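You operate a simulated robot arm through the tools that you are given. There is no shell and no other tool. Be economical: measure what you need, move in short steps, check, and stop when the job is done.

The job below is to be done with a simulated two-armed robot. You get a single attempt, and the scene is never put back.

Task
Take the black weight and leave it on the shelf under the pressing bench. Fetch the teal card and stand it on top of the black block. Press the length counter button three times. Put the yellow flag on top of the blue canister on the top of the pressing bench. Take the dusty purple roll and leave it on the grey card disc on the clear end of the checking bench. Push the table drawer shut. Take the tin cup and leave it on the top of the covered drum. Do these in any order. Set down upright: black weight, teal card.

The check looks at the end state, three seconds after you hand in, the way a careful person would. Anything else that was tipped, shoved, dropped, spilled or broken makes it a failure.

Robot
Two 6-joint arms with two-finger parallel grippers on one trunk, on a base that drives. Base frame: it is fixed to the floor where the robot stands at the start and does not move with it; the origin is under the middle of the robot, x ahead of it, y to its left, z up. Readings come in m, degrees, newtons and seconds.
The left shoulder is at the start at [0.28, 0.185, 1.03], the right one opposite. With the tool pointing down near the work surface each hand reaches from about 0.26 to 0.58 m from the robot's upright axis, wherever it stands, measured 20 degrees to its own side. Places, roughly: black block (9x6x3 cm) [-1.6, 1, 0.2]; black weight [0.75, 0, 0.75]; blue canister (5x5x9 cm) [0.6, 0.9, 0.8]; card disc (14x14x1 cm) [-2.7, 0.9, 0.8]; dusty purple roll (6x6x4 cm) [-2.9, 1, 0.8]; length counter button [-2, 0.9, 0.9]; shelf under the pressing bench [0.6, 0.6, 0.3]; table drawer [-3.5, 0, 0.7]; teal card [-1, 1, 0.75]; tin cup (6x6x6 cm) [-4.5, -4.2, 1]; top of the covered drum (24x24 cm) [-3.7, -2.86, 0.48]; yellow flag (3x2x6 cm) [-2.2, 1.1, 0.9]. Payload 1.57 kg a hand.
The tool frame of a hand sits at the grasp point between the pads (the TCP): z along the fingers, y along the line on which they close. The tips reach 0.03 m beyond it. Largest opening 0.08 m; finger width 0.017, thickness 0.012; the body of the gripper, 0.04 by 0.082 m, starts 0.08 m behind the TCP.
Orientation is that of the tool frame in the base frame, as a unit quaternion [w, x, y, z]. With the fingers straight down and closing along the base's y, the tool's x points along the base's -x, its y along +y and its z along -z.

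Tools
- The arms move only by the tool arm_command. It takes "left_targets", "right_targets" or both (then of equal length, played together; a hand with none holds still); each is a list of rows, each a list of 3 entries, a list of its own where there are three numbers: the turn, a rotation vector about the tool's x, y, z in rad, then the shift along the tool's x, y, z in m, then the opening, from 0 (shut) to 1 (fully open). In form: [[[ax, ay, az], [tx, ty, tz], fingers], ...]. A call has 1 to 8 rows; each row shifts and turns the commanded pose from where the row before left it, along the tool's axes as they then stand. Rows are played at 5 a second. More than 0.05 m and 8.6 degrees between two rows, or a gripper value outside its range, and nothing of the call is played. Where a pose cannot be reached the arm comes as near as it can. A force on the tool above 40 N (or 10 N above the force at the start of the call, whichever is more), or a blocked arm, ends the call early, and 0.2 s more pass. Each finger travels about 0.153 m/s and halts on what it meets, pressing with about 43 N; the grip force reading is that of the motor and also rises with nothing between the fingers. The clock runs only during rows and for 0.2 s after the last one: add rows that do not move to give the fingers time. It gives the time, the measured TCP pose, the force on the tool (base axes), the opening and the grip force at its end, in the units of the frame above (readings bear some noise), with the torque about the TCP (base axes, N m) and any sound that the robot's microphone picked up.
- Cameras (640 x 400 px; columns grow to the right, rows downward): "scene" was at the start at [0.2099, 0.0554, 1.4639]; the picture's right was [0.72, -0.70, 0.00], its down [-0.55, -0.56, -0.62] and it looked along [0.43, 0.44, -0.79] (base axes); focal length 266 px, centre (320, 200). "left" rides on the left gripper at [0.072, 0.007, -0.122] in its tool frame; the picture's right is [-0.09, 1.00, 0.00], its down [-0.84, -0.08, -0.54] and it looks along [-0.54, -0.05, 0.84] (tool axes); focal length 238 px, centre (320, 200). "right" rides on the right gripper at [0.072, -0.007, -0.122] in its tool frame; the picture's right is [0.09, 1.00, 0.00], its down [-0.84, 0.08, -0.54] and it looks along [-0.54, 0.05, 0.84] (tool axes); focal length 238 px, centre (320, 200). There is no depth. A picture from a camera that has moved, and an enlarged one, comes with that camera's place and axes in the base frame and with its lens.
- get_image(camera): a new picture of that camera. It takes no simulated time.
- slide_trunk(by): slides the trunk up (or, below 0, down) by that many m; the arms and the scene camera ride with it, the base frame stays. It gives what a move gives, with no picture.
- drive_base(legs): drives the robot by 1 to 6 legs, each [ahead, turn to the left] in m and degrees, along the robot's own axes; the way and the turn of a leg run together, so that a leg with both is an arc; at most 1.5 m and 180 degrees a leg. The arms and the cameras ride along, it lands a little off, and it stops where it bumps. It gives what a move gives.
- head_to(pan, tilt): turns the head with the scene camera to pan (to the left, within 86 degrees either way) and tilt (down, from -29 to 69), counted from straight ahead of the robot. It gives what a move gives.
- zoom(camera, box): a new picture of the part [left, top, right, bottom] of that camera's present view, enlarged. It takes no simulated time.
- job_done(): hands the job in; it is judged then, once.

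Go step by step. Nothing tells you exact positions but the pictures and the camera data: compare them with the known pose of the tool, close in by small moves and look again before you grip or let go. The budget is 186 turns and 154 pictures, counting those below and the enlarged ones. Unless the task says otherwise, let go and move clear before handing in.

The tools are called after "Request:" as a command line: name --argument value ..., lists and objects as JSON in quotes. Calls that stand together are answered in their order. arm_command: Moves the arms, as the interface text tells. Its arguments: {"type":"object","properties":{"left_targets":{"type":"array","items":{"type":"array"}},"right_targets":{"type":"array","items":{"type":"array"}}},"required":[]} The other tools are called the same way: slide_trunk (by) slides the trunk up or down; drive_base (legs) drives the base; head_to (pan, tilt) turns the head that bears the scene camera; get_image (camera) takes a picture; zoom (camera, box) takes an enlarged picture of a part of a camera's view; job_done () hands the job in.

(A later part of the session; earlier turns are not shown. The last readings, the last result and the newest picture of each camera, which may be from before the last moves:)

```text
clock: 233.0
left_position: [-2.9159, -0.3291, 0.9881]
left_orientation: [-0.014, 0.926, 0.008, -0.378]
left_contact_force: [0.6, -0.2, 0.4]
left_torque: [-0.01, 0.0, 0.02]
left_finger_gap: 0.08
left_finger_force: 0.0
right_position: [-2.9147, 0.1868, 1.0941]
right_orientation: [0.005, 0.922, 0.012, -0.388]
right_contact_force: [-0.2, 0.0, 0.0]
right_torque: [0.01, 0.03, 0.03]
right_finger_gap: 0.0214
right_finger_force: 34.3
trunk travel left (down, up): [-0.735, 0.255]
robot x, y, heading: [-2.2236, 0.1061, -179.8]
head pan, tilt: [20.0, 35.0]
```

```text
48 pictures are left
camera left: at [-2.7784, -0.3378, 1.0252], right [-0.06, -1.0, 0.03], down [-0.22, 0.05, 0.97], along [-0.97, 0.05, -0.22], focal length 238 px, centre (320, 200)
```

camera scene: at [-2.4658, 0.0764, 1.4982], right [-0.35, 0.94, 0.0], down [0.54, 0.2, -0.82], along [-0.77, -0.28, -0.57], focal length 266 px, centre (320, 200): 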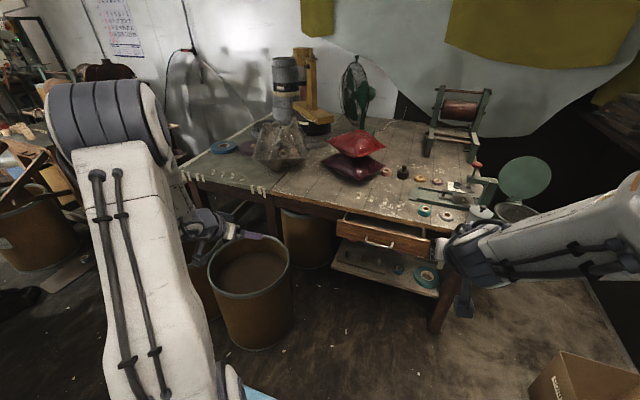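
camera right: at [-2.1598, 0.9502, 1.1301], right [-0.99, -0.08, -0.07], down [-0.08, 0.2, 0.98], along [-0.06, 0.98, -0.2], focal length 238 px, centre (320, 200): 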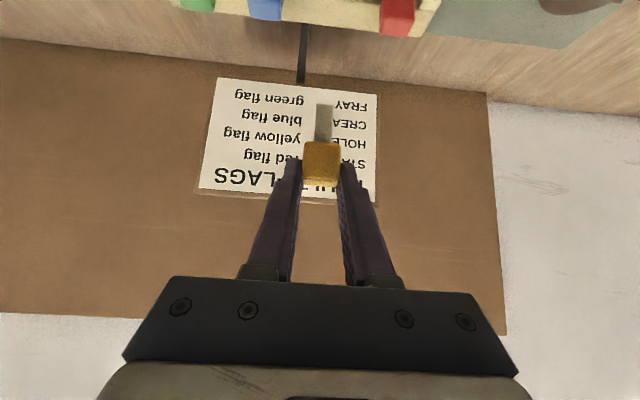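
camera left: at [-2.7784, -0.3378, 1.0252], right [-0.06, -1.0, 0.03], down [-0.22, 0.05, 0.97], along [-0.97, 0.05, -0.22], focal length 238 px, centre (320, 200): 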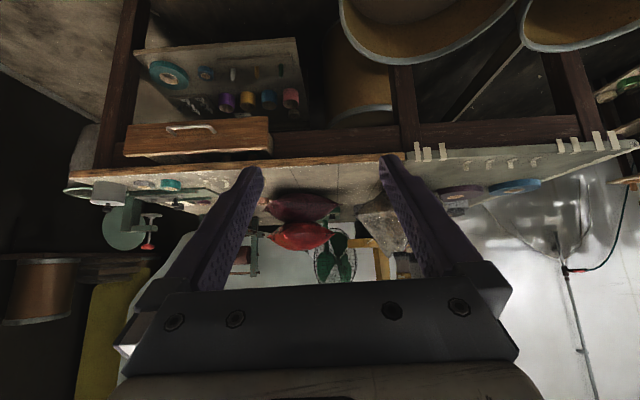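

The drawer front is at about (-3.35, 0.01, 0.71), open some 7 cm. I'll shift sideways so the left hand lines up, lower the trunk, and push with closed fingers.

Request:
drive_base --legs '[[0, -45], [0.325, 0], [0, 45]]'

Request:
slide_trunk --by -0.26

Request:
arm_command --left_targets '[[[0, 0, 0], [0, 0, 0], 0], [[0, 0, 0], [0, 0, 0], 0], [[0, 0, 0], [0, 0, 0], 0]]'

Request:
get_image --camera "left"

Request:
get_image --camera "scene"

```text
clock: 239.3
left_position: [-3.1483, -0.102, 0.9888]
left_orientation: [-0.014, 0.926, 0.006, -0.378]
left_contact_force: [0.7, -0.7, 0.5]
left_torque: [-0.02, 0.01, -0.02]
left_finger_gap: 0.0799
left_finger_force: 0.0
right_position: [-3.1446, 0.4141, 1.0952]
right_orientation: [0.004, 0.922, 0.01, -0.388]
right_contact_force: [0.2, -0.9, 0.3]
right_torque: [0.01, 0.0, 0.02]
right_finger_gap: 0.0215
right_finger_force: 34.4
trunk travel left (down, up): [-0.735, 0.255]
robot x, y, heading: [-2.4501, 0.3344, -179.7]
head pan, tilt: [20.0, 35.0]
```

```text
clock: 241.9
left_position: [-3.1478, -0.1009, 0.7295]
left_orientation: [-0.015, 0.926, 0.006, -0.378]
left_contact_force: [-0.9, -0.2, -0.4]
left_torque: [0.0, 0.03, -0.01]
left_finger_gap: 0.0798
left_finger_force: 0.1
right_position: [-3.1447, 0.4147, 0.8351]
right_orientation: [0.006, 0.922, 0.01, -0.388]
right_contact_force: [0.7, 0.0, 0.5]
right_torque: [-0.03, 0.0, -0.02]
right_finger_gap: 0.0212
right_finger_force: 34.7
trunk travel left (down, up): [-0.475, 0.515]
robot x, y, heading: [-2.4471, 0.3332, -179.5]
head pan, tilt: [20.0, 35.0]
```

```text
clock: 242.7
left_position: [-3.1473, -0.101, 0.7282]
left_orientation: [-0.014, 0.926, 0.007, -0.378]
left_contact_force: [-0.3, -0.1, 0.0]
left_torque: [0.02, -0.01, 0.0]
left_finger_gap: 0.0
left_finger_force: 21.3
right_position: [-3.1437, 0.4151, 0.8347]
right_orientation: [0.004, 0.922, 0.01, -0.387]
right_contact_force: [-0.3, -0.3, 0.1]
right_torque: [0.0, -0.04, 0.0]
right_finger_gap: 0.0217
right_finger_force: 34.6
trunk travel left (down, up): [-0.475, 0.515]
robot x, y, heading: [-2.449, 0.3344, -179.8]
head pan, tilt: [20.0, 35.0]
```

```text
47 pictures are left
camera left: at [-3.0102, -0.1103, 0.7652], right [-0.07, -1.0, 0.03], down [-0.22, 0.05, 0.97], along [-0.97, 0.06, -0.22], focal length 238 px, centre (320, 200)
```

left: 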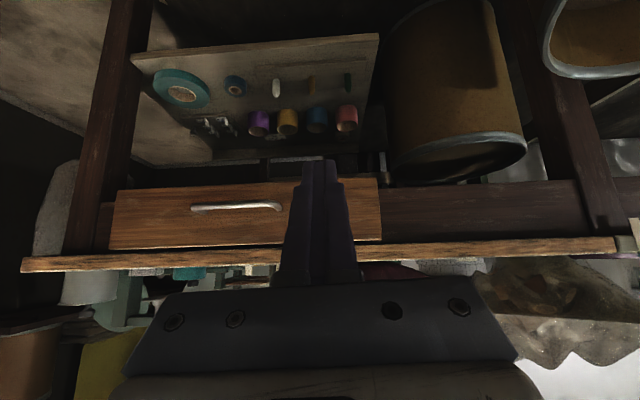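

```text
46 pictures are left
camera scene: at [-2.6963, 0.3028, 1.2382], right [-0.35, 0.94, 0.0], down [0.54, 0.2, -0.82], along [-0.77, -0.28, -0.57], focal length 266 px, centre (320, 200)
```

scene: 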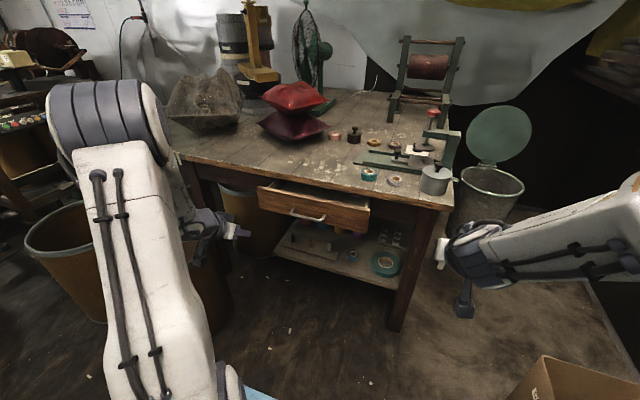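

Fingers face the panel just right of the handle. Nudging toward the middle and driving closer.

Request:
arm_command --left_targets '[[[0, 0, 0], [0, -0.03, 0], 0], [[0, 0, 0], [0, 0, 0], 0]]'

Request:
drive_base --legs '[[0.13, 0]]'

Request:
get_image --camera "left"

```text
clock: 243.3
left_position: [-3.1491, -0.071, 0.7296]
left_orientation: [-0.014, 0.926, 0.006, -0.378]
left_contact_force: [0.7, 0.6, 0.0]
left_torque: [0.02, 0.02, -0.01]
left_finger_gap: 0.0001
left_finger_force: 21.5
right_position: [-3.1441, 0.414, 0.8349]
right_orientation: [0.005, 0.922, 0.01, -0.387]
right_contact_force: [0.0, 0.1, -0.2]
right_torque: [0.01, -0.01, 0.01]
right_finger_gap: 0.0214
right_finger_force: 34.5
trunk travel left (down, up): [-0.475, 0.515]
robot x, y, heading: [-2.4519, 0.333, -179.6]
head pan, tilt: [20.0, 35.0]
```

```text
clock: 244.6
left_position: [-3.2803, -0.071, 0.73]
left_orientation: [-0.015, 0.926, 0.005, -0.378]
left_contact_force: [0.8, 0.5, 0.2]
left_torque: [0.05, -0.01, -0.01]
left_finger_gap: 0.0
left_finger_force: 21.4
right_position: [-3.2753, 0.4144, 0.8343]
right_orientation: [0.005, 0.922, 0.009, -0.387]
right_contact_force: [-0.5, -0.5, 1.6]
right_torque: [-0.03, 0.02, 0.03]
right_finger_gap: 0.0216
right_finger_force: 34.2
trunk travel left (down, up): [-0.475, 0.515]
robot x, y, heading: [-2.5808, 0.3288, -179.9]
head pan, tilt: [20.0, 35.0]
```

```text
45 pictures are left
camera left: at [-3.1418, -0.0799, 0.7659], right [-0.07, -1.0, 0.03], down [-0.22, 0.05, 0.97], along [-0.97, 0.06, -0.22], focal length 238 px, centre (320, 200)
```

left: 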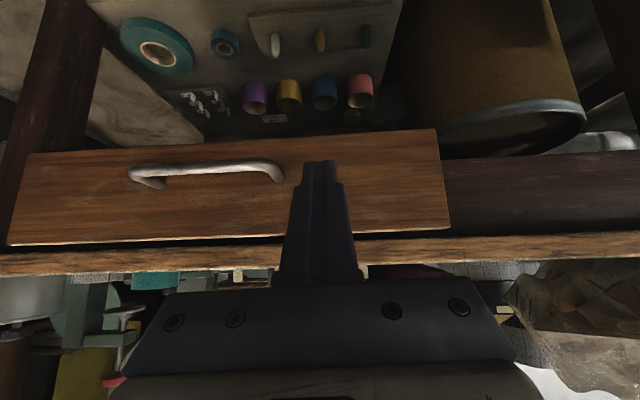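

Now pushing the drawer in steps.

Request:
arm_command --left_targets '[[[0, 0, 0], [-0.0106, 0, 0.0106], 0], [[0, 0, 0], [-0.0106, 0, 0.0106], 0], [[0, 0, 0], [-0.0106, 0, 0.0106], 0], [[0, 0, 0], [-0.0106, 0, 0.0106], 0], [[0, 0, 0], [-0.0106, 0, 0.0106], 0], [[0, 0, 0], [-0.0106, 0, 0.0106], 0], [[0, 0, 0], [0, 0, 0], 0]]'

Request:
get_image --camera "left"

```text
clock: 246.2
left_position: [-3.3698, -0.0694, 0.7278]
left_orientation: [-0.014, 0.926, 0.006, -0.378]
left_contact_force: [0.4, 0.0, 0.2]
left_torque: [0.0, 0.03, -0.02]
left_finger_gap: 0.0
left_finger_force: 21.1
right_position: [-3.2746, 0.4165, 0.8341]
right_orientation: [0.004, 0.922, 0.01, -0.388]
right_contact_force: [-0.1, 0.6, -0.2]
right_torque: [0.0, -0.01, 0.0]
right_finger_gap: 0.0213
right_finger_force: 34.3
trunk travel left (down, up): [-0.475, 0.515]
robot x, y, heading: [-2.5814, 0.3311, -179.9]
head pan, tilt: [20.0, 35.0]
```

```text
44 pictures are left
camera left: at [-3.2318, -0.0795, 0.7645], right [-0.07, -1.0, 0.03], down [-0.22, 0.05, 0.97], along [-0.97, 0.06, -0.22], focal length 238 px, centre (320, 200)
```

left: 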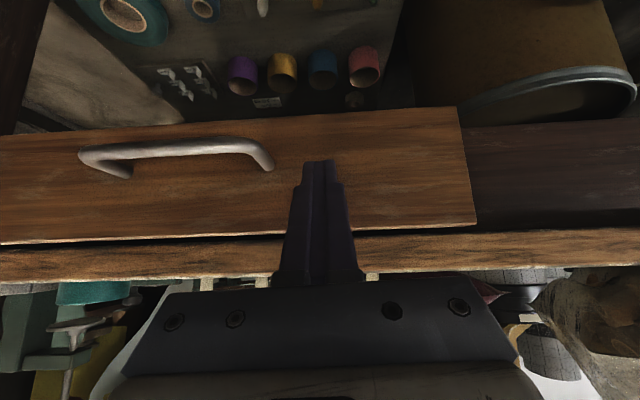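

The drawer moved about 5 cm. Continuing until it stops.

Request:
arm_command --left_targets '[[[0, 0, 0], [-0.0106, 0, 0.0106], 0], [[0, 0, 0], [-0.0106, 0, 0.0106], 0], [[0, 0, 0], [-0.0106, 0, 0.0106], 0], [[0, 0, 0], [-0.0106, 0, 0.0106], 0], [[0, 0, 0], [0, 0, 0], 0]]'

Request:
get_image --camera "left"

```text
clock: 247.1
left_position: [-3.4112, -0.0729, 0.7253]
left_orientation: [-0.013, 0.928, 0.006, -0.373]
left_contact_force: [18.2, 2.0, 9.3]
left_torque: [0.09, -0.21, -0.15]
left_finger_gap: 0.0001
left_finger_force: 21.1
right_position: [-3.2746, 0.4148, 0.8346]
right_orientation: [0.004, 0.922, 0.009, -0.387]
right_contact_force: [-0.4, 0.4, 0.8]
right_torque: [0.0, -0.05, 0.01]
right_finger_gap: 0.0218
right_finger_force: 34.9
trunk travel left (down, up): [-0.475, 0.515]
robot x, y, heading: [-2.583, 0.3335, -179.8]
head pan, tilt: [20.0, 35.0]
stopped in row 4 (left hand): the force on the tool passed its limit at 60 N (the readings are from after the stop); the commanded pose is now the measured one
```

```text
43 pictures are left
camera left: at [-3.2735, -0.0814, 0.7642], right [-0.07, -1.0, 0.03], down [-0.23, 0.05, 0.97], along [-0.97, 0.06, -0.23], focal length 238 px, centre (320, 200)
```

left: 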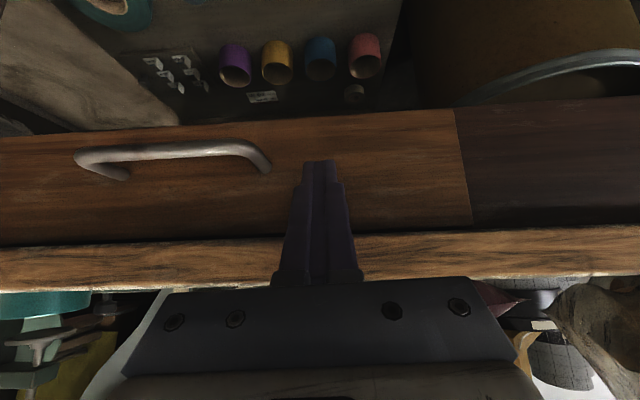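

The drawer is shut flush. Withdrawing, raising the trunk, and carrying the flag back to the pressing bench.

Request:
arm_command --left_targets '[[[0, 0, 0], [0.03, 0, -0.03], 0], [[0, 0, 0], [0.03, 0, -0.03], 0], [[0, 0, 0], [0.03, 0, -0.03], 0], [[0, 0, 0], [0, 0, 0], 0]]'

Request:
drive_base --legs '[[-0.35, 0]]'

Request:
slide_trunk --by 0.3

Request:
drive_base --legs '[[0, 160], [1.4, 0], [0, 20]]'

Request:
head_to --pan 25 --tilt 22

Request:
get_image --camera "scene"

```text
clock: 248.1
left_position: [-3.2849, -0.0717, 0.7297]
left_orientation: [-0.015, 0.927, 0.005, -0.374]
left_contact_force: [0.4, -0.9, -0.3]
left_torque: [-0.02, 0.02, -0.03]
left_finger_gap: 0.0001
left_finger_force: 21.4
right_position: [-3.2747, 0.4145, 0.8351]
right_orientation: [0.004, 0.922, 0.01, -0.387]
right_contact_force: [-0.2, 0.7, 0.6]
right_torque: [-0.02, 0.01, -0.02]
right_finger_gap: 0.0213
right_finger_force: 34.5
trunk travel left (down, up): [-0.475, 0.515]
robot x, y, heading: [-2.5793, 0.3364, -179.7]
head pan, tilt: [20.0, 35.0]
```

```text
clock: 250.4
left_position: [-2.9373, -0.0676, 0.729]
left_orientation: [-0.016, 0.927, 0.003, -0.374]
left_contact_force: [0.2, 0.0, 0.9]
left_torque: [0.0, 0.01, 0.01]
left_finger_gap: 0.0001
left_finger_force: 20.8
right_position: [-2.9258, 0.4168, 0.834]
right_orientation: [0.003, 0.922, 0.007, -0.388]
right_contact_force: [1.0, -0.2, 0.1]
right_torque: [0.01, 0.0, 0.01]
right_finger_gap: 0.0214
right_finger_force: 34.5
trunk travel left (down, up): [-0.475, 0.515]
robot x, y, heading: [-2.2298, 0.3326, -180.0]
head pan, tilt: [20.0, 35.0]
```

```text
clock: 253.4
left_position: [-2.9383, -0.0666, 1.0291]
left_orientation: [-0.016, 0.928, 0.003, -0.373]
left_contact_force: [0.1, 0.1, -0.1]
left_torque: [0.02, -0.01, 0.02]
left_finger_gap: 0.0
left_finger_force: 21.1
right_position: [-2.9251, 0.419, 1.1349]
right_orientation: [0.003, 0.922, 0.007, -0.387]
right_contact_force: [0.2, 0.3, -0.2]
right_torque: [-0.01, 0.02, 0.05]
right_finger_gap: 0.0213
right_finger_force: 35.3
trunk travel left (down, up): [-0.775, 0.215]
robot x, y, heading: [-2.2329, 0.3337, -180.2]
head pan, tilt: [20.0, 35.0]
```

```text
clock: 267.9
left_position: [-0.2295, 0.2772, 1.0288]
left_orientation: [0.374, -0.009, 0.927, -0.013]
left_contact_force: [0.0, -1.0, 0.8]
left_torque: [0.0, -0.01, 0.01]
left_finger_gap: 0.0
left_finger_force: 21.3
right_position: [-0.2356, -0.2096, 1.1334]
right_orientation: [0.386, -0.014, 0.922, 0.006]
right_contact_force: [-0.1, -0.2, -0.6]
right_torque: [0.03, 0.0, 0.01]
right_finger_gap: 0.0215
right_finger_force: 34.7
trunk travel left (down, up): [-0.775, 0.215]
robot x, y, heading: [-0.9311, -0.1323, 0.9]
head pan, tilt: [20.0, 35.0]
```

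```text
clock: 268.7
left_position: [-0.2296, 0.2771, 1.03]
left_orientation: [0.374, -0.01, 0.927, -0.013]
left_contact_force: [-0.8, 0.6, 0.9]
left_torque: [0.02, 0.02, -0.02]
left_finger_gap: 0.0001
left_finger_force: 21.8
right_position: [-0.2353, -0.2094, 1.1346]
right_orientation: [0.387, -0.013, 0.922, 0.006]
right_contact_force: [-0.6, 0.4, -0.3]
right_torque: [0.02, 0.01, 0.0]
right_finger_gap: 0.0218
right_finger_force: 34.5
trunk travel left (down, up): [-0.775, 0.215]
robot x, y, heading: [-0.9301, -0.1341, 1.1]
head pan, tilt: [25.0, 22.0]
```

```text
42 pictures are left
camera scene: at [-0.6892, -0.0883, 1.5588], right [0.44, -0.9, 0.0], down [-0.34, -0.16, -0.93], along [0.83, 0.4, -0.38], focal length 266 px, centre (320, 200)
```

scene: 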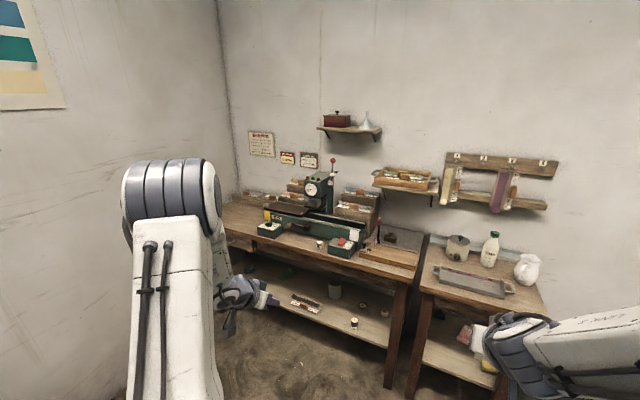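

No blue canister visible from here, so it must be hidden behind the press. I'll move nearer the bench's left half and look again.

Request:
drive_base --legs '[[0, 40], [0.72, 0], [0, -40]]'

Request:
slide_trunk --by 0.15

Request:
head_to --pan 25 --tilt 30

Request:
get_image --camera "scene"

Request:
get_image --camera "left"

```text
clock: 276.3
left_position: [0.3215, 0.7416, 1.0277]
left_orientation: [0.374, -0.007, 0.927, -0.014]
left_contact_force: [-0.3, 1.5, -0.3]
left_torque: [0.04, 0.01, 0.01]
left_finger_gap: 0.0001
left_finger_force: 21.2
right_position: [0.312, 0.2559, 1.1341]
right_orientation: [0.387, -0.011, 0.922, 0.004]
right_contact_force: [-0.3, 0.4, 0.5]
right_torque: [0.01, 0.02, 0.0]
right_finger_gap: 0.0217
right_finger_force: 34.9
trunk travel left (down, up): [-0.775, 0.215]
robot x, y, heading: [-0.381, 0.3345, 0.3]
head pan, tilt: [25.0, 22.0]
```

```text
clock: 278.1
left_position: [0.3223, 0.7424, 1.1792]
left_orientation: [0.373, -0.008, 0.928, -0.014]
left_contact_force: [0.2, -0.3, -0.3]
left_torque: [0.02, 0.02, 0.0]
left_finger_gap: 0.0
left_finger_force: 21.2
right_position: [0.313, 0.2561, 1.2827]
right_orientation: [0.387, -0.011, 0.922, 0.005]
right_contact_force: [-0.7, -0.8, -0.6]
right_torque: [-0.01, 0.02, 0.02]
right_finger_gap: 0.0216
right_finger_force: 34.0
trunk travel left (down, up): [-0.925, 0.065]
robot x, y, heading: [-0.3793, 0.3355, 0.3]
head pan, tilt: [25.0, 22.0]
```

```text
clock: 278.8
left_position: [0.3216, 0.7415, 1.1788]
left_orientation: [0.373, -0.007, 0.928, -0.014]
left_contact_force: [-0.1, 0.8, -0.3]
left_torque: [0.03, -0.01, -0.01]
left_finger_gap: 0.0004
left_finger_force: 21.5
right_position: [0.3135, 0.2554, 1.2848]
right_orientation: [0.387, -0.01, 0.922, 0.004]
right_contact_force: [0.0, 0.5, -0.1]
right_torque: [-0.01, -0.02, 0.02]
right_finger_gap: 0.0218
right_finger_force: 34.9
trunk travel left (down, up): [-0.925, 0.065]
robot x, y, heading: [-0.3839, 0.3361, 0.6]
head pan, tilt: [25.0, 30.0]
```

```text
41 pictures are left
camera scene: at [-0.1418, 0.3779, 1.6961], right [0.43, -0.9, 0.0], down [-0.45, -0.21, -0.87], along [0.78, 0.37, -0.5], focal length 266 px, centre (320, 200)
```

scene: 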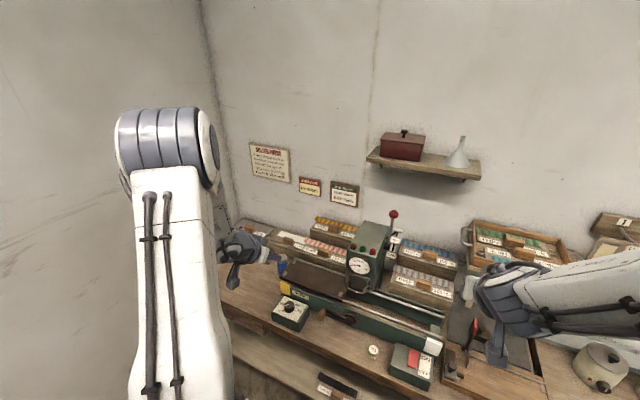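

```text
40 pictures are left
camera left: at [0.1864, 0.7486, 1.2162], right [0.06, 1.0, 0.03], down [0.23, -0.05, 0.97], along [0.97, -0.05, -0.23], focal length 238 px, centre (320, 200)
```

left: 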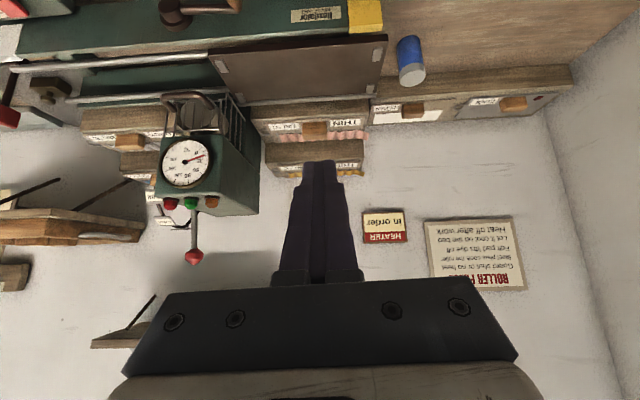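

Found it: the blue canister stands behind the press bed's left end, top centre at about (0.585, 0.911, 0.892). Zooming on it.

Request:
zoom --camera "left" --box '[340, 10, 480, 110]'

Request:
zoom --camera "right" --box '[240, 80, 400, 220]'

```text
4.00 times, centred on (410, 60) of left
camera zoom: at [0.1864, 0.7486, 1.2162], right [0.06, 1.0, 0.03], down [0.23, -0.05, 0.97], along [0.97, -0.05, -0.23], focal length 953 px, centre (-40, 760)
```

zoom: 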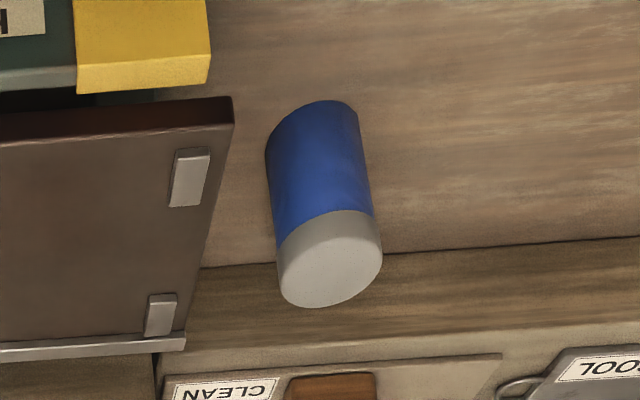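

```text
2.86 times, centred on (320, 150) of right
camera zoom: at [0.1763, 0.2467, 1.3188], right [-0.09, 0.99, -0.07], down [0.2, 0.08, 0.98], along [0.98, 0.07, -0.2], focal length 681 px, centre (320, 343)
```

zoom: 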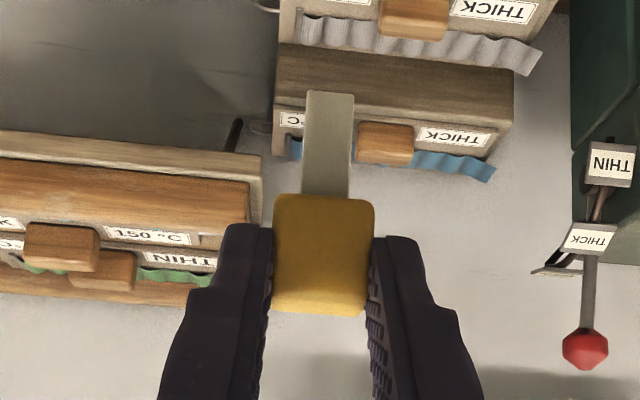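

The canister has a flat solid lid, and the flag won't stand on its thin blade, so I'll lay it down: I'll approach from an angle and pitch the hand past vertical so the flag lies nearly flat.

Request:
drive_base --legs '[[0, 35], [0.32, 0], [0, -6]]'

Request:
arm_command --right_targets '[[[0, 0.15, 0], [0, 0, 0], 0], [[0, 0.15, 0], [0, 0, 0], 0], [[0, 0.15, 0], [0, 0, 0], 0], [[0, 0.15, 0], [0, 0, 0], 0], [[0, 0.15, 0], [0, 0, 0], 0], [[0, 0.15, 0], [0, 0, 0], 0], [[0, 0.15, 0], [0, 0, 0], 0], [[0, 0, 0], [0, 0, 0], 0]]'

Request:
head_to --pan 5 --tilt 40

Request:
get_image --camera "scene"

Request:
get_image --camera "right"

```text
clock: 283.1
left_position: [0.2933, 1.2231, 1.1805]
left_orientation: [0.365, -0.241, 0.895, 0.081]
left_contact_force: [0.4, -0.1, -0.3]
left_torque: [-0.02, -0.02, 0.0]
left_finger_gap: 0.0
left_finger_force: 21.7
right_position: [0.5261, 0.7939, 1.2841]
right_orientation: [0.373, -0.244, 0.889, 0.103]
right_contact_force: [0.8, -0.3, 0.5]
right_torque: [-0.02, 0.01, -0.01]
right_finger_gap: 0.0215
right_finger_force: 35.0
trunk travel left (down, up): [-0.925, 0.065]
robot x, y, heading: [-0.1206, 0.5248, 29.5]
head pan, tilt: [25.0, 30.0]
```

```text
clock: 284.9
left_position: [0.2939, 1.2233, 1.178]
left_orientation: [0.365, -0.242, 0.895, 0.082]
left_contact_force: [-0.1, -0.4, -0.5]
left_torque: [0.01, -0.01, 0.02]
left_finger_gap: 0.0
left_finger_force: 21.0
right_position: [0.525, 0.7949, 1.2832]
right_orientation: [-0.124, -0.262, 0.957, -0.033]
right_contact_force: [-0.3, -0.1, 0.2]
right_torque: [-0.01, 0.04, -0.01]
right_finger_gap: 0.0217
right_finger_force: 34.5
trunk travel left (down, up): [-0.925, 0.065]
robot x, y, heading: [-0.1174, 0.5246, 29.7]
head pan, tilt: [25.0, 30.0]
```

```text
clock: 285.8
left_position: [0.295, 1.2229, 1.1792]
left_orientation: [0.365, -0.241, 0.896, 0.081]
left_contact_force: [-0.6, 0.7, 0.1]
left_torque: [0.02, 0.03, 0.01]
left_finger_gap: 0.0
left_finger_force: 21.6
right_position: [0.5249, 0.7945, 1.2835]
right_orientation: [-0.123, -0.263, 0.956, -0.033]
right_contact_force: [-0.4, -0.1, -0.1]
right_torque: [-0.01, 0.01, -0.04]
right_finger_gap: 0.0217
right_finger_force: 34.1
trunk travel left (down, up): [-0.925, 0.065]
robot x, y, heading: [-0.1168, 0.5237, 29.4]
head pan, tilt: [5.0, 40.0]
```

```text
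37 pictures are left
camera scene: at [0.0867, 0.6546, 1.6807], right [0.57, -0.82, 0.0], down [-0.53, -0.37, -0.77], along [0.63, 0.44, -0.64], focal length 266 px, centre (320, 200)
```

scene: 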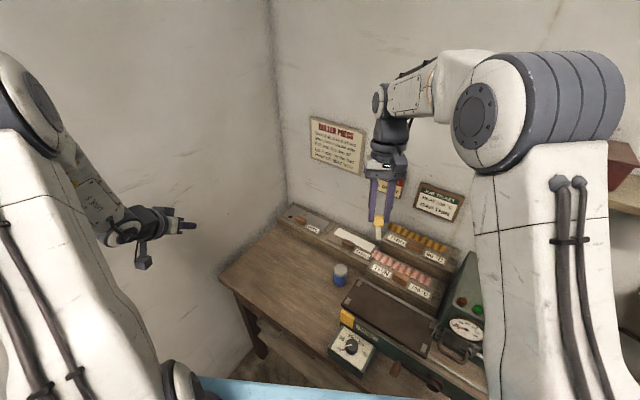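

```text
36 pictures are left
camera right: at [0.4954, 0.7697, 1.4209], right [-0.58, 0.81, 0.02], down [0.77, 0.55, 0.31], along [0.24, 0.2, -0.95], focal length 238 px, centre (320, 200)
```

right: 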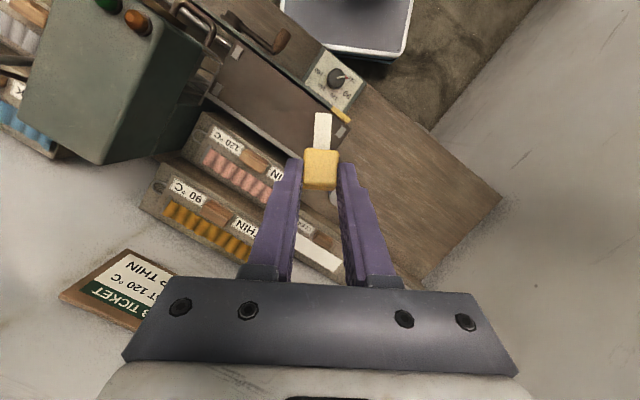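

The hand pitches past vertical well. Adding a bit more pitch and moving over the canister lid, centre (0.589, 0.916).

Request:
arm_command --right_targets '[[[0, 0.14, 0], [0, 0, 0], 0], [[0, 0.06, 0], [0, 0, 0], 0], [[0, 0, 0], [-0.0349, 0.0125, 0.0201], 0], [[0, 0, 0], [-0.0349, 0.0125, 0.0201], 0], [[0, 0, 0], [-0.0349, 0.0125, 0.0201], 0], [[0, 0, 0], [-0.0349, 0.0125, 0.0201], 0], [[0, 0, 0], [-0.0349, 0.0125, 0.0201], 0], [[0, 0, 0], [-0.0349, 0.0125, 0.0201], 0]]'

Request:
get_image --camera "right"

Request:
zoom --camera "scene" --box '[280, 150, 440, 300]'

```text
clock: 287.6
left_position: [0.2944, 1.2215, 1.179]
left_orientation: [0.365, -0.24, 0.896, 0.08]
left_contact_force: [-0.2, -0.4, 0.1]
left_torque: [-0.01, 0.0, 0.03]
left_finger_gap: 0.0
left_finger_force: 20.8
right_position: [0.5714, 0.893, 1.0888]
right_orientation: [-0.217, -0.258, 0.939, -0.06]
right_contact_force: [0.1, -0.4, 0.5]
right_torque: [0.02, 0.0, -0.01]
right_finger_gap: 0.0215
right_finger_force: 34.4
right hand out of reach, approached as far as the arm can: row 7, 8
trunk travel left (down, up): [-0.925, 0.065]
robot x, y, heading: [-0.1208, 0.525, 29.5]
head pan, tilt: [5.0, 40.0]
```

```text
35 pictures are left
camera right: at [0.5657, 0.8822, 1.2287], right [-0.58, 0.81, 0.04], down [0.81, 0.57, 0.12], along [0.07, 0.1, -0.99], focal length 238 px, centre (320, 200)
```

right: 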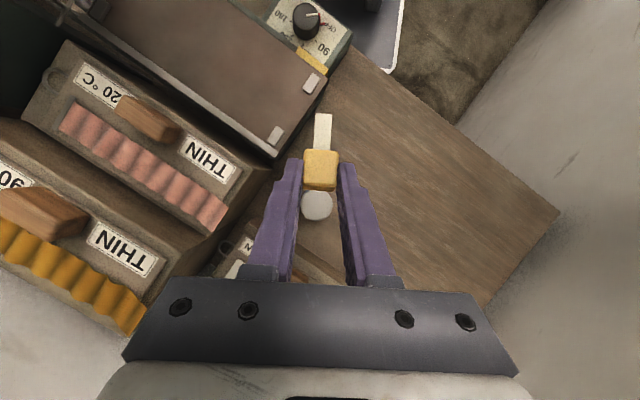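

```text
2.67 times, centred on (360, 225) of scene
camera zoom: at [0.0865, 0.6544, 1.6807], right [0.57, -0.82, 0.0], down [-0.53, -0.37, -0.77], along [0.63, 0.44, -0.64], focal length 709 px, centre (213, 133)
```

zoom: 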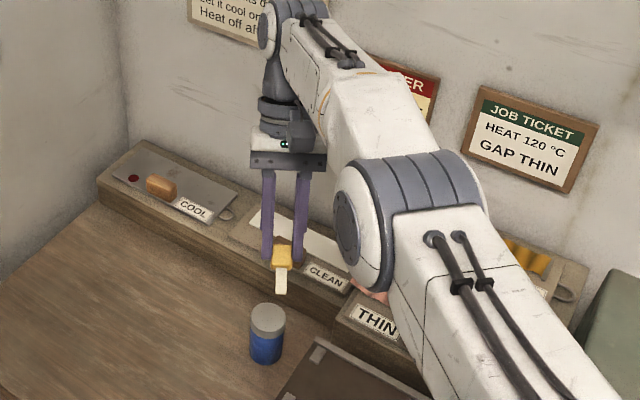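

Lid centre confirmed at about (0.595, 0.916). Driving 5 cm ahead and lowering with the trunk.

Request:
drive_base --legs '[[0.05, 0]]'

Request:
slide_trunk --by -0.1

Request:
get_image --camera "right"

Request:
get_image --camera "scene"

```text
clock: 288.5
left_position: [0.3392, 1.2471, 1.1787]
left_orientation: [0.365, -0.24, 0.896, 0.081]
left_contact_force: [-0.8, 0.3, -0.5]
left_torque: [0.0, -0.01, 0.01]
left_finger_gap: 0.0
left_finger_force: 21.9
right_position: [0.6149, 0.9169, 1.087]
right_orientation: [-0.218, -0.257, 0.94, -0.061]
right_contact_force: [-0.7, -0.3, -0.1]
right_torque: [0.03, 0.01, -0.03]
right_finger_gap: 0.0216
right_finger_force: 34.1
trunk travel left (down, up): [-0.925, 0.065]
robot x, y, heading: [-0.0729, 0.5489, 29.9]
head pan, tilt: [5.0, 40.0]
```

```text
clock: 289.8
left_position: [0.3395, 1.2477, 1.0784]
left_orientation: [0.365, -0.241, 0.896, 0.081]
left_contact_force: [0.6, 0.6, 0.0]
left_torque: [0.0, 0.02, 0.01]
left_finger_gap: 0.0
left_finger_force: 21.1
right_position: [0.6152, 0.9168, 0.9874]
right_orientation: [-0.216, -0.258, 0.94, -0.06]
right_contact_force: [0.9, 0.2, -0.5]
right_torque: [0.01, -0.03, -0.03]
right_finger_gap: 0.0217
right_finger_force: 34.4
trunk travel left (down, up): [-0.825, 0.165]
robot x, y, heading: [-0.0756, 0.5504, 29.8]
head pan, tilt: [5.0, 40.0]
```

```text
33 pictures are left
camera right: at [0.6101, 0.907, 1.1289], right [-0.58, 0.81, 0.04], down [0.81, 0.57, 0.12], along [0.07, 0.1, -0.99], focal length 238 px, centre (320, 200)
```

right: 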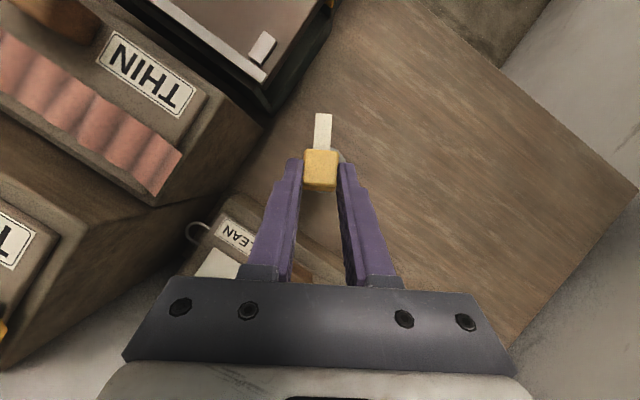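

```text
32 pictures are left
camera scene: at [0.1306, 0.6795, 1.5808], right [0.57, -0.82, 0.0], down [-0.53, -0.37, -0.77], along [0.63, 0.44, -0.64], focal length 266 px, centre (320, 200)
```

scene: 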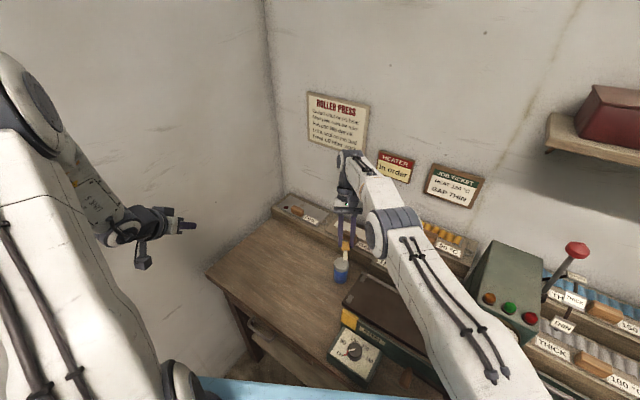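

Well placed over the lid. Nudging 7 mm left and lowering with the trunk.

Request:
arm_command --right_targets '[[[0, 0, 0], [0, 0.007, 0], 0], [[0, 0, 0], [0, 0, 0], 0]]'

Request:
slide_trunk --by -0.04

Request:
zoom --camera "scene" --box '[290, 200, 390, 300]'

```text
clock: 290.4
left_position: [0.339, 1.2484, 1.0785]
left_orientation: [0.365, -0.241, 0.895, 0.081]
left_contact_force: [-0.4, 0.2, 0.5]
left_torque: [0.01, 0.01, 0.02]
left_finger_gap: 0.0002
left_finger_force: 21.5
right_position: [0.6099, 0.9215, 0.9873]
right_orientation: [-0.217, -0.257, 0.94, -0.059]
right_contact_force: [0.0, 0.1, 0.1]
right_torque: [-0.01, 0.02, -0.04]
right_finger_gap: 0.0217
right_finger_force: 34.8
trunk travel left (down, up): [-0.825, 0.165]
robot x, y, heading: [-0.0774, 0.549, 29.7]
head pan, tilt: [5.0, 40.0]
```

```text
clock: 291.2
left_position: [0.3384, 1.2482, 1.0389]
left_orientation: [0.365, -0.241, 0.896, 0.081]
left_contact_force: [-0.1, -0.4, 0.3]
left_torque: [-0.02, 0.0, -0.03]
left_finger_gap: 0.0
left_finger_force: 21.5
right_position: [0.6089, 0.9215, 0.9471]
right_orientation: [-0.217, -0.257, 0.94, -0.06]
right_contact_force: [0.0, 0.1, 0.6]
right_torque: [0.01, -0.01, -0.02]
right_finger_gap: 0.0219
right_finger_force: 34.7
trunk travel left (down, up): [-0.785, 0.205]
robot x, y, heading: [-0.0769, 0.5497, 29.5]
head pan, tilt: [5.0, 40.0]
```

```text
4.00 times, centred on (340, 250) of scene
camera zoom: at [0.1306, 0.6795, 1.5407], right [0.57, -0.82, 0.0], down [-0.53, -0.37, -0.77], along [0.63, 0.44, -0.64], focal length 1064 px, centre (240, 0)
```

zoom: 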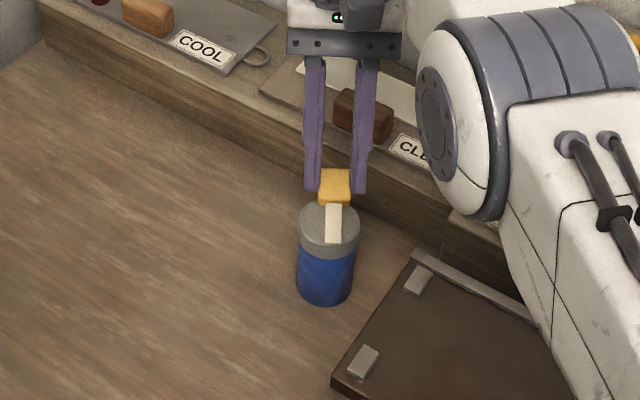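

Flag hovers just above the lid, well centred. Lowering the last bit.

Request:
slide_trunk --by -0.012

Request:
arm_command --right_targets '[[[0, 0, 0], [-0.0009, 0, 0.0018], 0], [[0, 0, 0], [0, 0, 0], 0]]'

Request:
arm_command --right_targets '[[[0, 0, 0], [-0.0009, 0, 0.0018], 0], [[0, 0, 0], [0, 0, 0], 0]]'

Request:
zoom --camera "scene" --box '[290, 190, 390, 290]'

```text
clock: 291.8
left_position: [0.3398, 1.2483, 1.0266]
left_orientation: [0.366, -0.241, 0.895, 0.081]
left_contact_force: [-0.7, -0.2, -0.5]
left_torque: [0.0, -0.02, -0.01]
left_finger_gap: 0.0001
left_finger_force: 21.7
right_position: [0.6098, 0.9206, 0.9358]
right_orientation: [-0.217, -0.258, 0.94, -0.06]
right_contact_force: [0.3, 0.7, 0.2]
right_torque: [0.03, 0.0, 0.03]
right_finger_gap: 0.0218
right_finger_force: 35.0
trunk travel left (down, up): [-0.773, 0.217]
robot x, y, heading: [-0.074, 0.5476, 29.7]
head pan, tilt: [5.0, 40.0]
```

```text
clock: 292.4
left_position: [0.3388, 1.2466, 1.0265]
left_orientation: [0.365, -0.241, 0.896, 0.08]
left_contact_force: [-0.2, 0.2, 0.6]
left_torque: [0.02, -0.03, 0.02]
left_finger_gap: 0.0
left_finger_force: 21.2
right_position: [0.6106, 0.9218, 0.9329]
right_orientation: [-0.217, -0.257, 0.94, -0.06]
right_contact_force: [0.1, 0.1, -0.1]
right_torque: [-0.02, 0.01, 0.02]
right_finger_gap: 0.0215
right_finger_force: 34.8
trunk travel left (down, up): [-0.773, 0.217]
robot x, y, heading: [-0.0756, 0.553, 29.9]
head pan, tilt: [5.0, 40.0]
```

```text
clock: 293.0
left_position: [0.3391, 1.2468, 1.0266]
left_orientation: [0.366, -0.24, 0.896, 0.081]
left_contact_force: [-0.1, 0.7, -0.6]
left_torque: [-0.01, 0.01, -0.01]
left_finger_gap: 0.0
left_finger_force: 20.6
right_position: [0.6094, 0.9217, 0.9308]
right_orientation: [-0.217, -0.257, 0.94, -0.059]
right_contact_force: [0.6, -0.3, 0.5]
right_torque: [-0.02, 0.01, 0.01]
right_finger_gap: 0.0217
right_finger_force: 34.9
trunk travel left (down, up): [-0.773, 0.217]
robot x, y, heading: [-0.077, 0.5505, 29.5]
head pan, tilt: [5.0, 40.0]
```

```text
4.00 times, centred on (340, 240) of scene
camera zoom: at [0.1307, 0.6796, 1.5287], right [0.57, -0.82, 0.0], down [-0.53, -0.37, -0.77], along [0.63, 0.44, -0.64], focal length 1064 px, centre (240, 40)
```

zoom: 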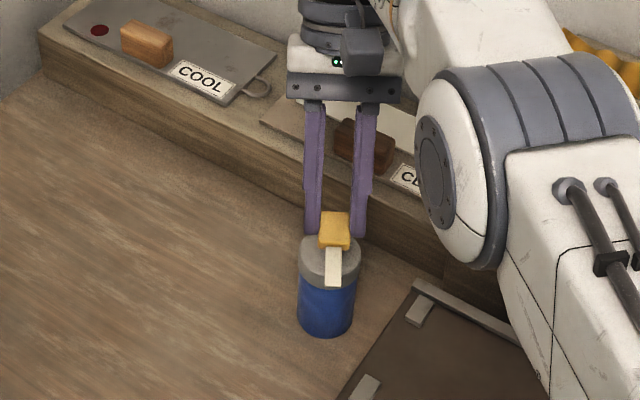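

Shifting 8 mm back toward the lid centre, then down to contact.

Request:
arm_command --right_targets '[[[0, 0, 0], [0.0072, 0, 0.0035], 0], [[0, 0, 0], [-0.0009, 0, 0.0018], 0], [[0, 0, 0], [0, 0, 0], 0]]'

Request:
arm_command --right_targets '[[[0, 0, 0], [-0.0009, 0, 0.0018], 0], [[0, 0, 0], [0, 0, 0], 0]]'

Request:
arm_command --right_targets '[[[0, 0, 0], [-0.0009, 0, 0.0018], 0], [[0, 0, 0], [0, 0, 0], 0]]'

```text
clock: 293.8
left_position: [0.3388, 1.2482, 1.0268]
left_orientation: [0.365, -0.241, 0.896, 0.081]
left_contact_force: [0.2, 0.3, 0.0]
left_torque: [-0.04, -0.01, -0.01]
left_finger_gap: 0.0
left_finger_force: 20.9
right_position: [0.6035, 0.9188, 0.9282]
right_orientation: [-0.218, -0.258, 0.939, -0.06]
right_contact_force: [0.0, 0.0, 0.2]
right_torque: [0.04, -0.01, -0.01]
right_finger_gap: 0.0217
right_finger_force: 34.7
trunk travel left (down, up): [-0.773, 0.217]
robot x, y, heading: [-0.0761, 0.5498, 30.0]
head pan, tilt: [5.0, 40.0]
```

```text
clock: 294.4
left_position: [0.3393, 1.2471, 1.0272]
left_orientation: [0.365, -0.241, 0.895, 0.081]
left_contact_force: [0.6, 0.2, -0.1]
left_torque: [-0.01, 0.0, -0.01]
left_finger_gap: 0.0002
left_finger_force: 21.7
right_position: [0.604, 0.9175, 0.9282]
right_orientation: [-0.216, -0.258, 0.94, -0.06]
right_contact_force: [-0.8, -0.6, 0.5]
right_torque: [-0.03, 0.03, 0.04]
right_finger_gap: 0.0217
right_finger_force: 35.1
trunk travel left (down, up): [-0.773, 0.217]
robot x, y, heading: [-0.0756, 0.5493, 29.8]
head pan, tilt: [5.0, 40.0]
```

```text
clock: 295.0
left_position: [0.3394, 1.2472, 1.0261]
left_orientation: [0.365, -0.24, 0.896, 0.08]
left_contact_force: [-0.4, -0.1, 0.2]
left_torque: [0.02, 0.01, -0.01]
left_finger_gap: 0.0
left_finger_force: 21.3
right_position: [0.6037, 0.9173, 0.9252]
right_orientation: [-0.217, -0.257, 0.94, -0.059]
right_contact_force: [0.4, 0.2, -0.2]
right_torque: [0.0, -0.02, -0.01]
right_finger_gap: 0.0218
right_finger_force: 35.1
trunk travel left (down, up): [-0.773, 0.217]
robot x, y, heading: [-0.0741, 0.5484, 29.6]
head pan, tilt: [5.0, 40.0]
```

Request:
arm_command --right_targets '[[[0, 0, 0], [-0.0009, 0, 0.0018], 0], [[0, 0, 0], [0, 0, 0], 0]]'

Request:
arm_command --right_targets '[[[0, 0, 0], [-0.0009, 0, 0.0018], 0], [[0, 0, 0], [0, 0, 0], 0]]'

Request:
zoom --camera "scene" --box '[310, 220, 370, 280]'

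```text
clock: 295.6
left_position: [0.3397, 1.2482, 1.0256]
left_orientation: [0.365, -0.241, 0.896, 0.08]
left_contact_force: [0.1, -0.1, 0.7]
left_torque: [0.06, 0.0, 0.04]
left_finger_gap: 0.0
left_finger_force: 21.7
right_position: [0.6023, 0.9175, 0.9235]
right_orientation: [-0.217, -0.257, 0.94, -0.059]
right_contact_force: [-0.1, -0.5, 0.1]
right_torque: [0.0, -0.02, 0.04]
right_finger_gap: 0.0216
right_finger_force: 34.8
trunk travel left (down, up): [-0.773, 0.217]
robot x, y, heading: [-0.0774, 0.5512, 29.7]
head pan, tilt: [5.0, 40.0]
```

```text
clock: 296.2
left_position: [0.3398, 1.2484, 1.0269]
left_orientation: [0.365, -0.241, 0.896, 0.081]
left_contact_force: [0.2, 0.0, 0.6]
left_torque: [0.02, 0.01, 0.02]
left_finger_gap: 0.0001
left_finger_force: 21.5
right_position: [0.603, 0.9175, 0.9203]
right_orientation: [-0.217, -0.258, 0.94, -0.06]
right_contact_force: [0.0, -1.1, -0.2]
right_torque: [0.01, -0.01, 0.0]
right_finger_gap: 0.0216
right_finger_force: 34.7
trunk travel left (down, up): [-0.773, 0.217]
robot x, y, heading: [-0.0742, 0.5505, 29.9]
head pan, tilt: [5.0, 40.0]
```

```text
6.67 times, centred on (340, 250) of scene
camera zoom: at [0.1307, 0.6796, 1.5287], right [0.57, -0.82, 0.0], down [-0.53, -0.37, -0.77], along [0.63, 0.44, -0.64], focal length 1773 px, centre (187, -133)
```

zoom: 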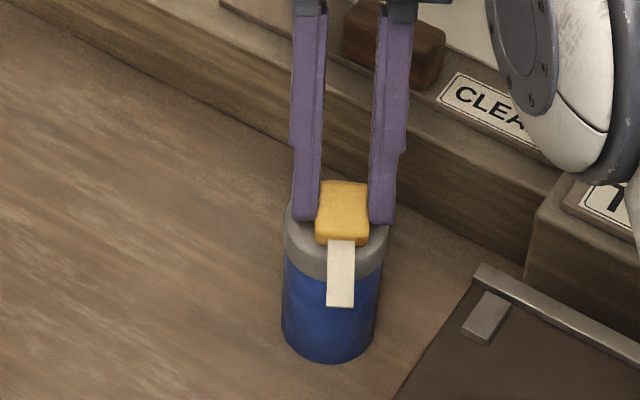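

Request:
arm_command --right_targets '[[[0, 0, 0], [-0.0009, 0, 0.0018], 0], [[0, 0, 0], [0, 0, 0], 0]]'

Request:
arm_command --right_targets '[[[0, 0, 0], [-0.0009, 0, 0.0018], 0], [[0, 0, 0], [0, 0, 0], 0]]'

Request:
arm_command --right_targets '[[[0, 0, 0], [-0.0009, 0, 0.0018], 0], [[0, 0, 0], [0, 0, 0], 0]]'

```text
clock: 296.8
left_position: [0.3387, 1.2474, 1.0271]
left_orientation: [0.365, -0.241, 0.896, 0.081]
left_contact_force: [0.0, -0.1, 0.8]
left_torque: [0.0, 0.02, 0.01]
left_finger_gap: 0.0
left_finger_force: 21.3
right_position: [0.6024, 0.9177, 0.9194]
right_orientation: [-0.217, -0.258, 0.939, -0.06]
right_contact_force: [-0.6, -0.6, 4.6]
right_torque: [-0.06, 0.06, 0.01]
right_finger_gap: 0.0217
right_finger_force: 34.6
trunk travel left (down, up): [-0.773, 0.217]
robot x, y, heading: [-0.0722, 0.5508, 30.0]
head pan, tilt: [5.0, 40.0]
```

```text
clock: 297.4
left_position: [0.3384, 1.2479, 1.0266]
left_orientation: [0.365, -0.241, 0.896, 0.08]
left_contact_force: [0.4, 0.6, 0.2]
left_torque: [0.01, -0.02, -0.01]
left_finger_gap: 0.0
left_finger_force: 21.2
right_position: [0.6031, 0.9177, 0.9191]
right_orientation: [-0.217, -0.258, 0.94, -0.059]
right_contact_force: [-1.3, 0.1, 18.3]
right_torque: [-0.19, 0.32, 0.02]
right_finger_gap: 0.0218
right_finger_force: 34.7
trunk travel left (down, up): [-0.773, 0.217]
robot x, y, heading: [-0.0748, 0.5506, 29.4]
head pan, tilt: [5.0, 40.0]
```

```text
clock: 298.0
left_position: [0.3379, 1.2469, 1.0271]
left_orientation: [0.366, -0.24, 0.895, 0.081]
left_contact_force: [0.1, 0.3, 0.4]
left_torque: [0.02, 0.03, 0.02]
left_finger_gap: 0.0001
left_finger_force: 20.7
right_position: [0.6036, 0.9178, 0.9163]
right_orientation: [-0.216, -0.257, 0.94, -0.058]
right_contact_force: [0.8, -0.5, 25.4]
right_torque: [-0.25, 0.5, -0.02]
right_finger_gap: 0.0221
right_finger_force: 34.7
trunk travel left (down, up): [-0.773, 0.217]
robot x, y, heading: [-0.0789, 0.5498, 29.8]
head pan, tilt: [5.0, 40.0]
```

Contact. Easing off, releasing gently and rising straight up.

Request:
arm_command --right_targets '[[[0, 0, 0], [0.0016, 0, -0.0032], 0], [[0, 0, 0], [0, 0, 0], 0.32], [[0, 0, 0], [0, 0, 0], 0.45], [[0, 0, 0], [0, 0, 0], 0.45], [[0, 0, 0], [0.009, 0, -0.018], 0.45], [[0, 0, 0], [0.0176, 0, -0.036], 0.45], [[0, 0, 0], [0, 0, 0], 0.45]]'

Request:
zoom --camera "scene" --box '[310, 220, 370, 280]'

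```text
clock: 299.6
left_position: [0.3394, 1.2472, 1.027]
left_orientation: [0.365, -0.241, 0.895, 0.081]
left_contact_force: [-0.3, -0.5, -0.5]
left_torque: [0.03, 0.0, 0.0]
left_finger_gap: 0.0
left_finger_force: 21.8
right_position: [0.602, 0.916, 0.9789]
right_orientation: [-0.218, -0.258, 0.939, -0.06]
right_contact_force: [-0.1, -0.5, 0.2]
right_torque: [0.0, -0.05, 0.01]
right_finger_gap: 0.0362
right_finger_force: 0.1
trunk travel left (down, up): [-0.773, 0.217]
robot x, y, heading: [-0.0775, 0.5504, 29.4]
head pan, tilt: [5.0, 40.0]
```

```text
6.67 times, centred on (340, 250) of scene
camera zoom: at [0.1305, 0.6795, 1.5287], right [0.57, -0.82, 0.0], down [-0.53, -0.37, -0.77], along [0.63, 0.44, -0.64], focal length 1773 px, centre (187, -133)
```

zoom: 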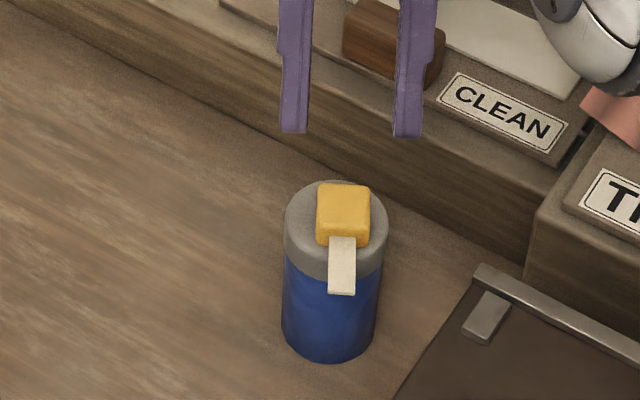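

The flag lies squarely on the lid. Rising, backing out, and turning toward the far side of the room for the tin cup.

Request:
slide_trunk --by 0.12

Request:
drive_base --legs '[[-0.55, 0], [0, -162]]'

Request:
head_to --pan 0 --tilt 15

Request:
get_image --camera "scene"

```text
clock: 301.1
left_position: [0.3405, 1.2473, 1.1453]
left_orientation: [0.365, -0.24, 0.896, 0.081]
left_contact_force: [0.1, 0.4, -0.5]
left_torque: [-0.01, 0.0, -0.01]
left_finger_gap: 0.0
left_finger_force: 21.3
right_position: [0.6021, 0.9177, 1.0989]
right_orientation: [-0.218, -0.257, 0.94, -0.06]
right_contact_force: [0.5, 1.0, 0.6]
right_torque: [0.01, 0.02, -0.01]
right_finger_gap: 0.0361
right_finger_force: 0.0
trunk travel left (down, up): [-0.893, 0.097]
robot x, y, heading: [-0.0706, 0.5482, 29.5]
head pan, tilt: [5.0, 40.0]
```

```text
clock: 310.9
left_position: [-0.7029, -0.5173, 1.1463]
left_orientation: [0.143, 0.84, 0.392, -0.346]
left_contact_force: [-0.4, 0.3, -0.4]
left_torque: [0.0, -0.01, -0.02]
left_finger_gap: 0.0001
left_finger_force: 21.6
right_position: [-1.0626, -0.2959, 1.0991]
right_orientation: [-0.097, 0.881, 0.415, 0.204]
right_contact_force: [0.5, 0.3, -0.5]
right_torque: [0.0, 0.01, 0.01]
right_finger_gap: 0.0361
right_finger_force: 0.1
trunk travel left (down, up): [-0.893, 0.097]
robot x, y, heading: [-0.5481, 0.2789, -130.3]
head pan, tilt: [5.0, 40.0]
```

```text
clock: 311.8
left_position: [-0.7032, -0.5173, 1.1466]
left_orientation: [0.142, 0.841, 0.391, -0.346]
left_contact_force: [-0.7, 0.4, -0.2]
left_torque: [0.01, 0.01, 0.02]
left_finger_gap: 0.0001
left_finger_force: 21.3
right_position: [-1.063, -0.2979, 1.0981]
right_orientation: [-0.097, 0.881, 0.416, 0.205]
right_contact_force: [0.4, 0.3, 1.3]
right_torque: [0.0, -0.03, 0.01]
right_finger_gap: 0.0361
right_finger_force: 0.1
trunk travel left (down, up): [-0.893, 0.097]
robot x, y, heading: [-0.5507, 0.2788, -130.2]
head pan, tilt: [0.0, 15.0]
```

```text
27 pictures are left
camera scene: at [-0.7165, 0.0876, 1.6882], right [-0.76, 0.65, 0.0], down [0.17, 0.2, -0.97], along [-0.63, -0.73, -0.26], focal length 266 px, centre (320, 200)
```

scene: 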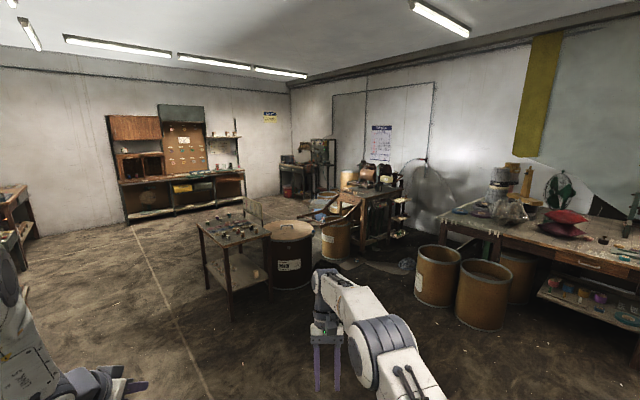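

Request:
zoom --camera "scene" --box '[190, 120, 420, 300]'

```text
2.22 times, centred on (305, 210) of scene
camera zoom: at [-0.7165, 0.0876, 1.6882], right [-0.76, 0.65, 0.0], down [0.17, 0.2, -0.97], along [-0.63, -0.73, -0.26], focal length 591 px, centre (353, 178)
```

zoom: 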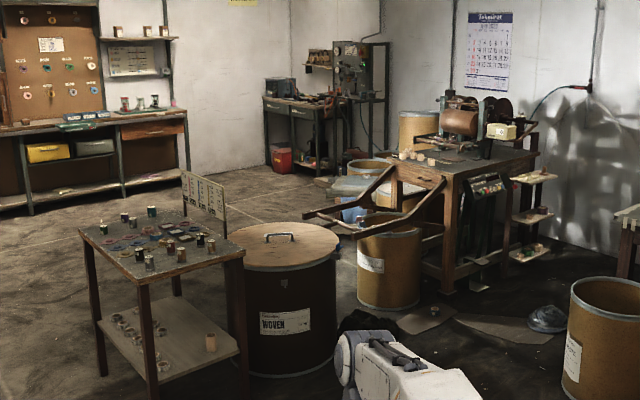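

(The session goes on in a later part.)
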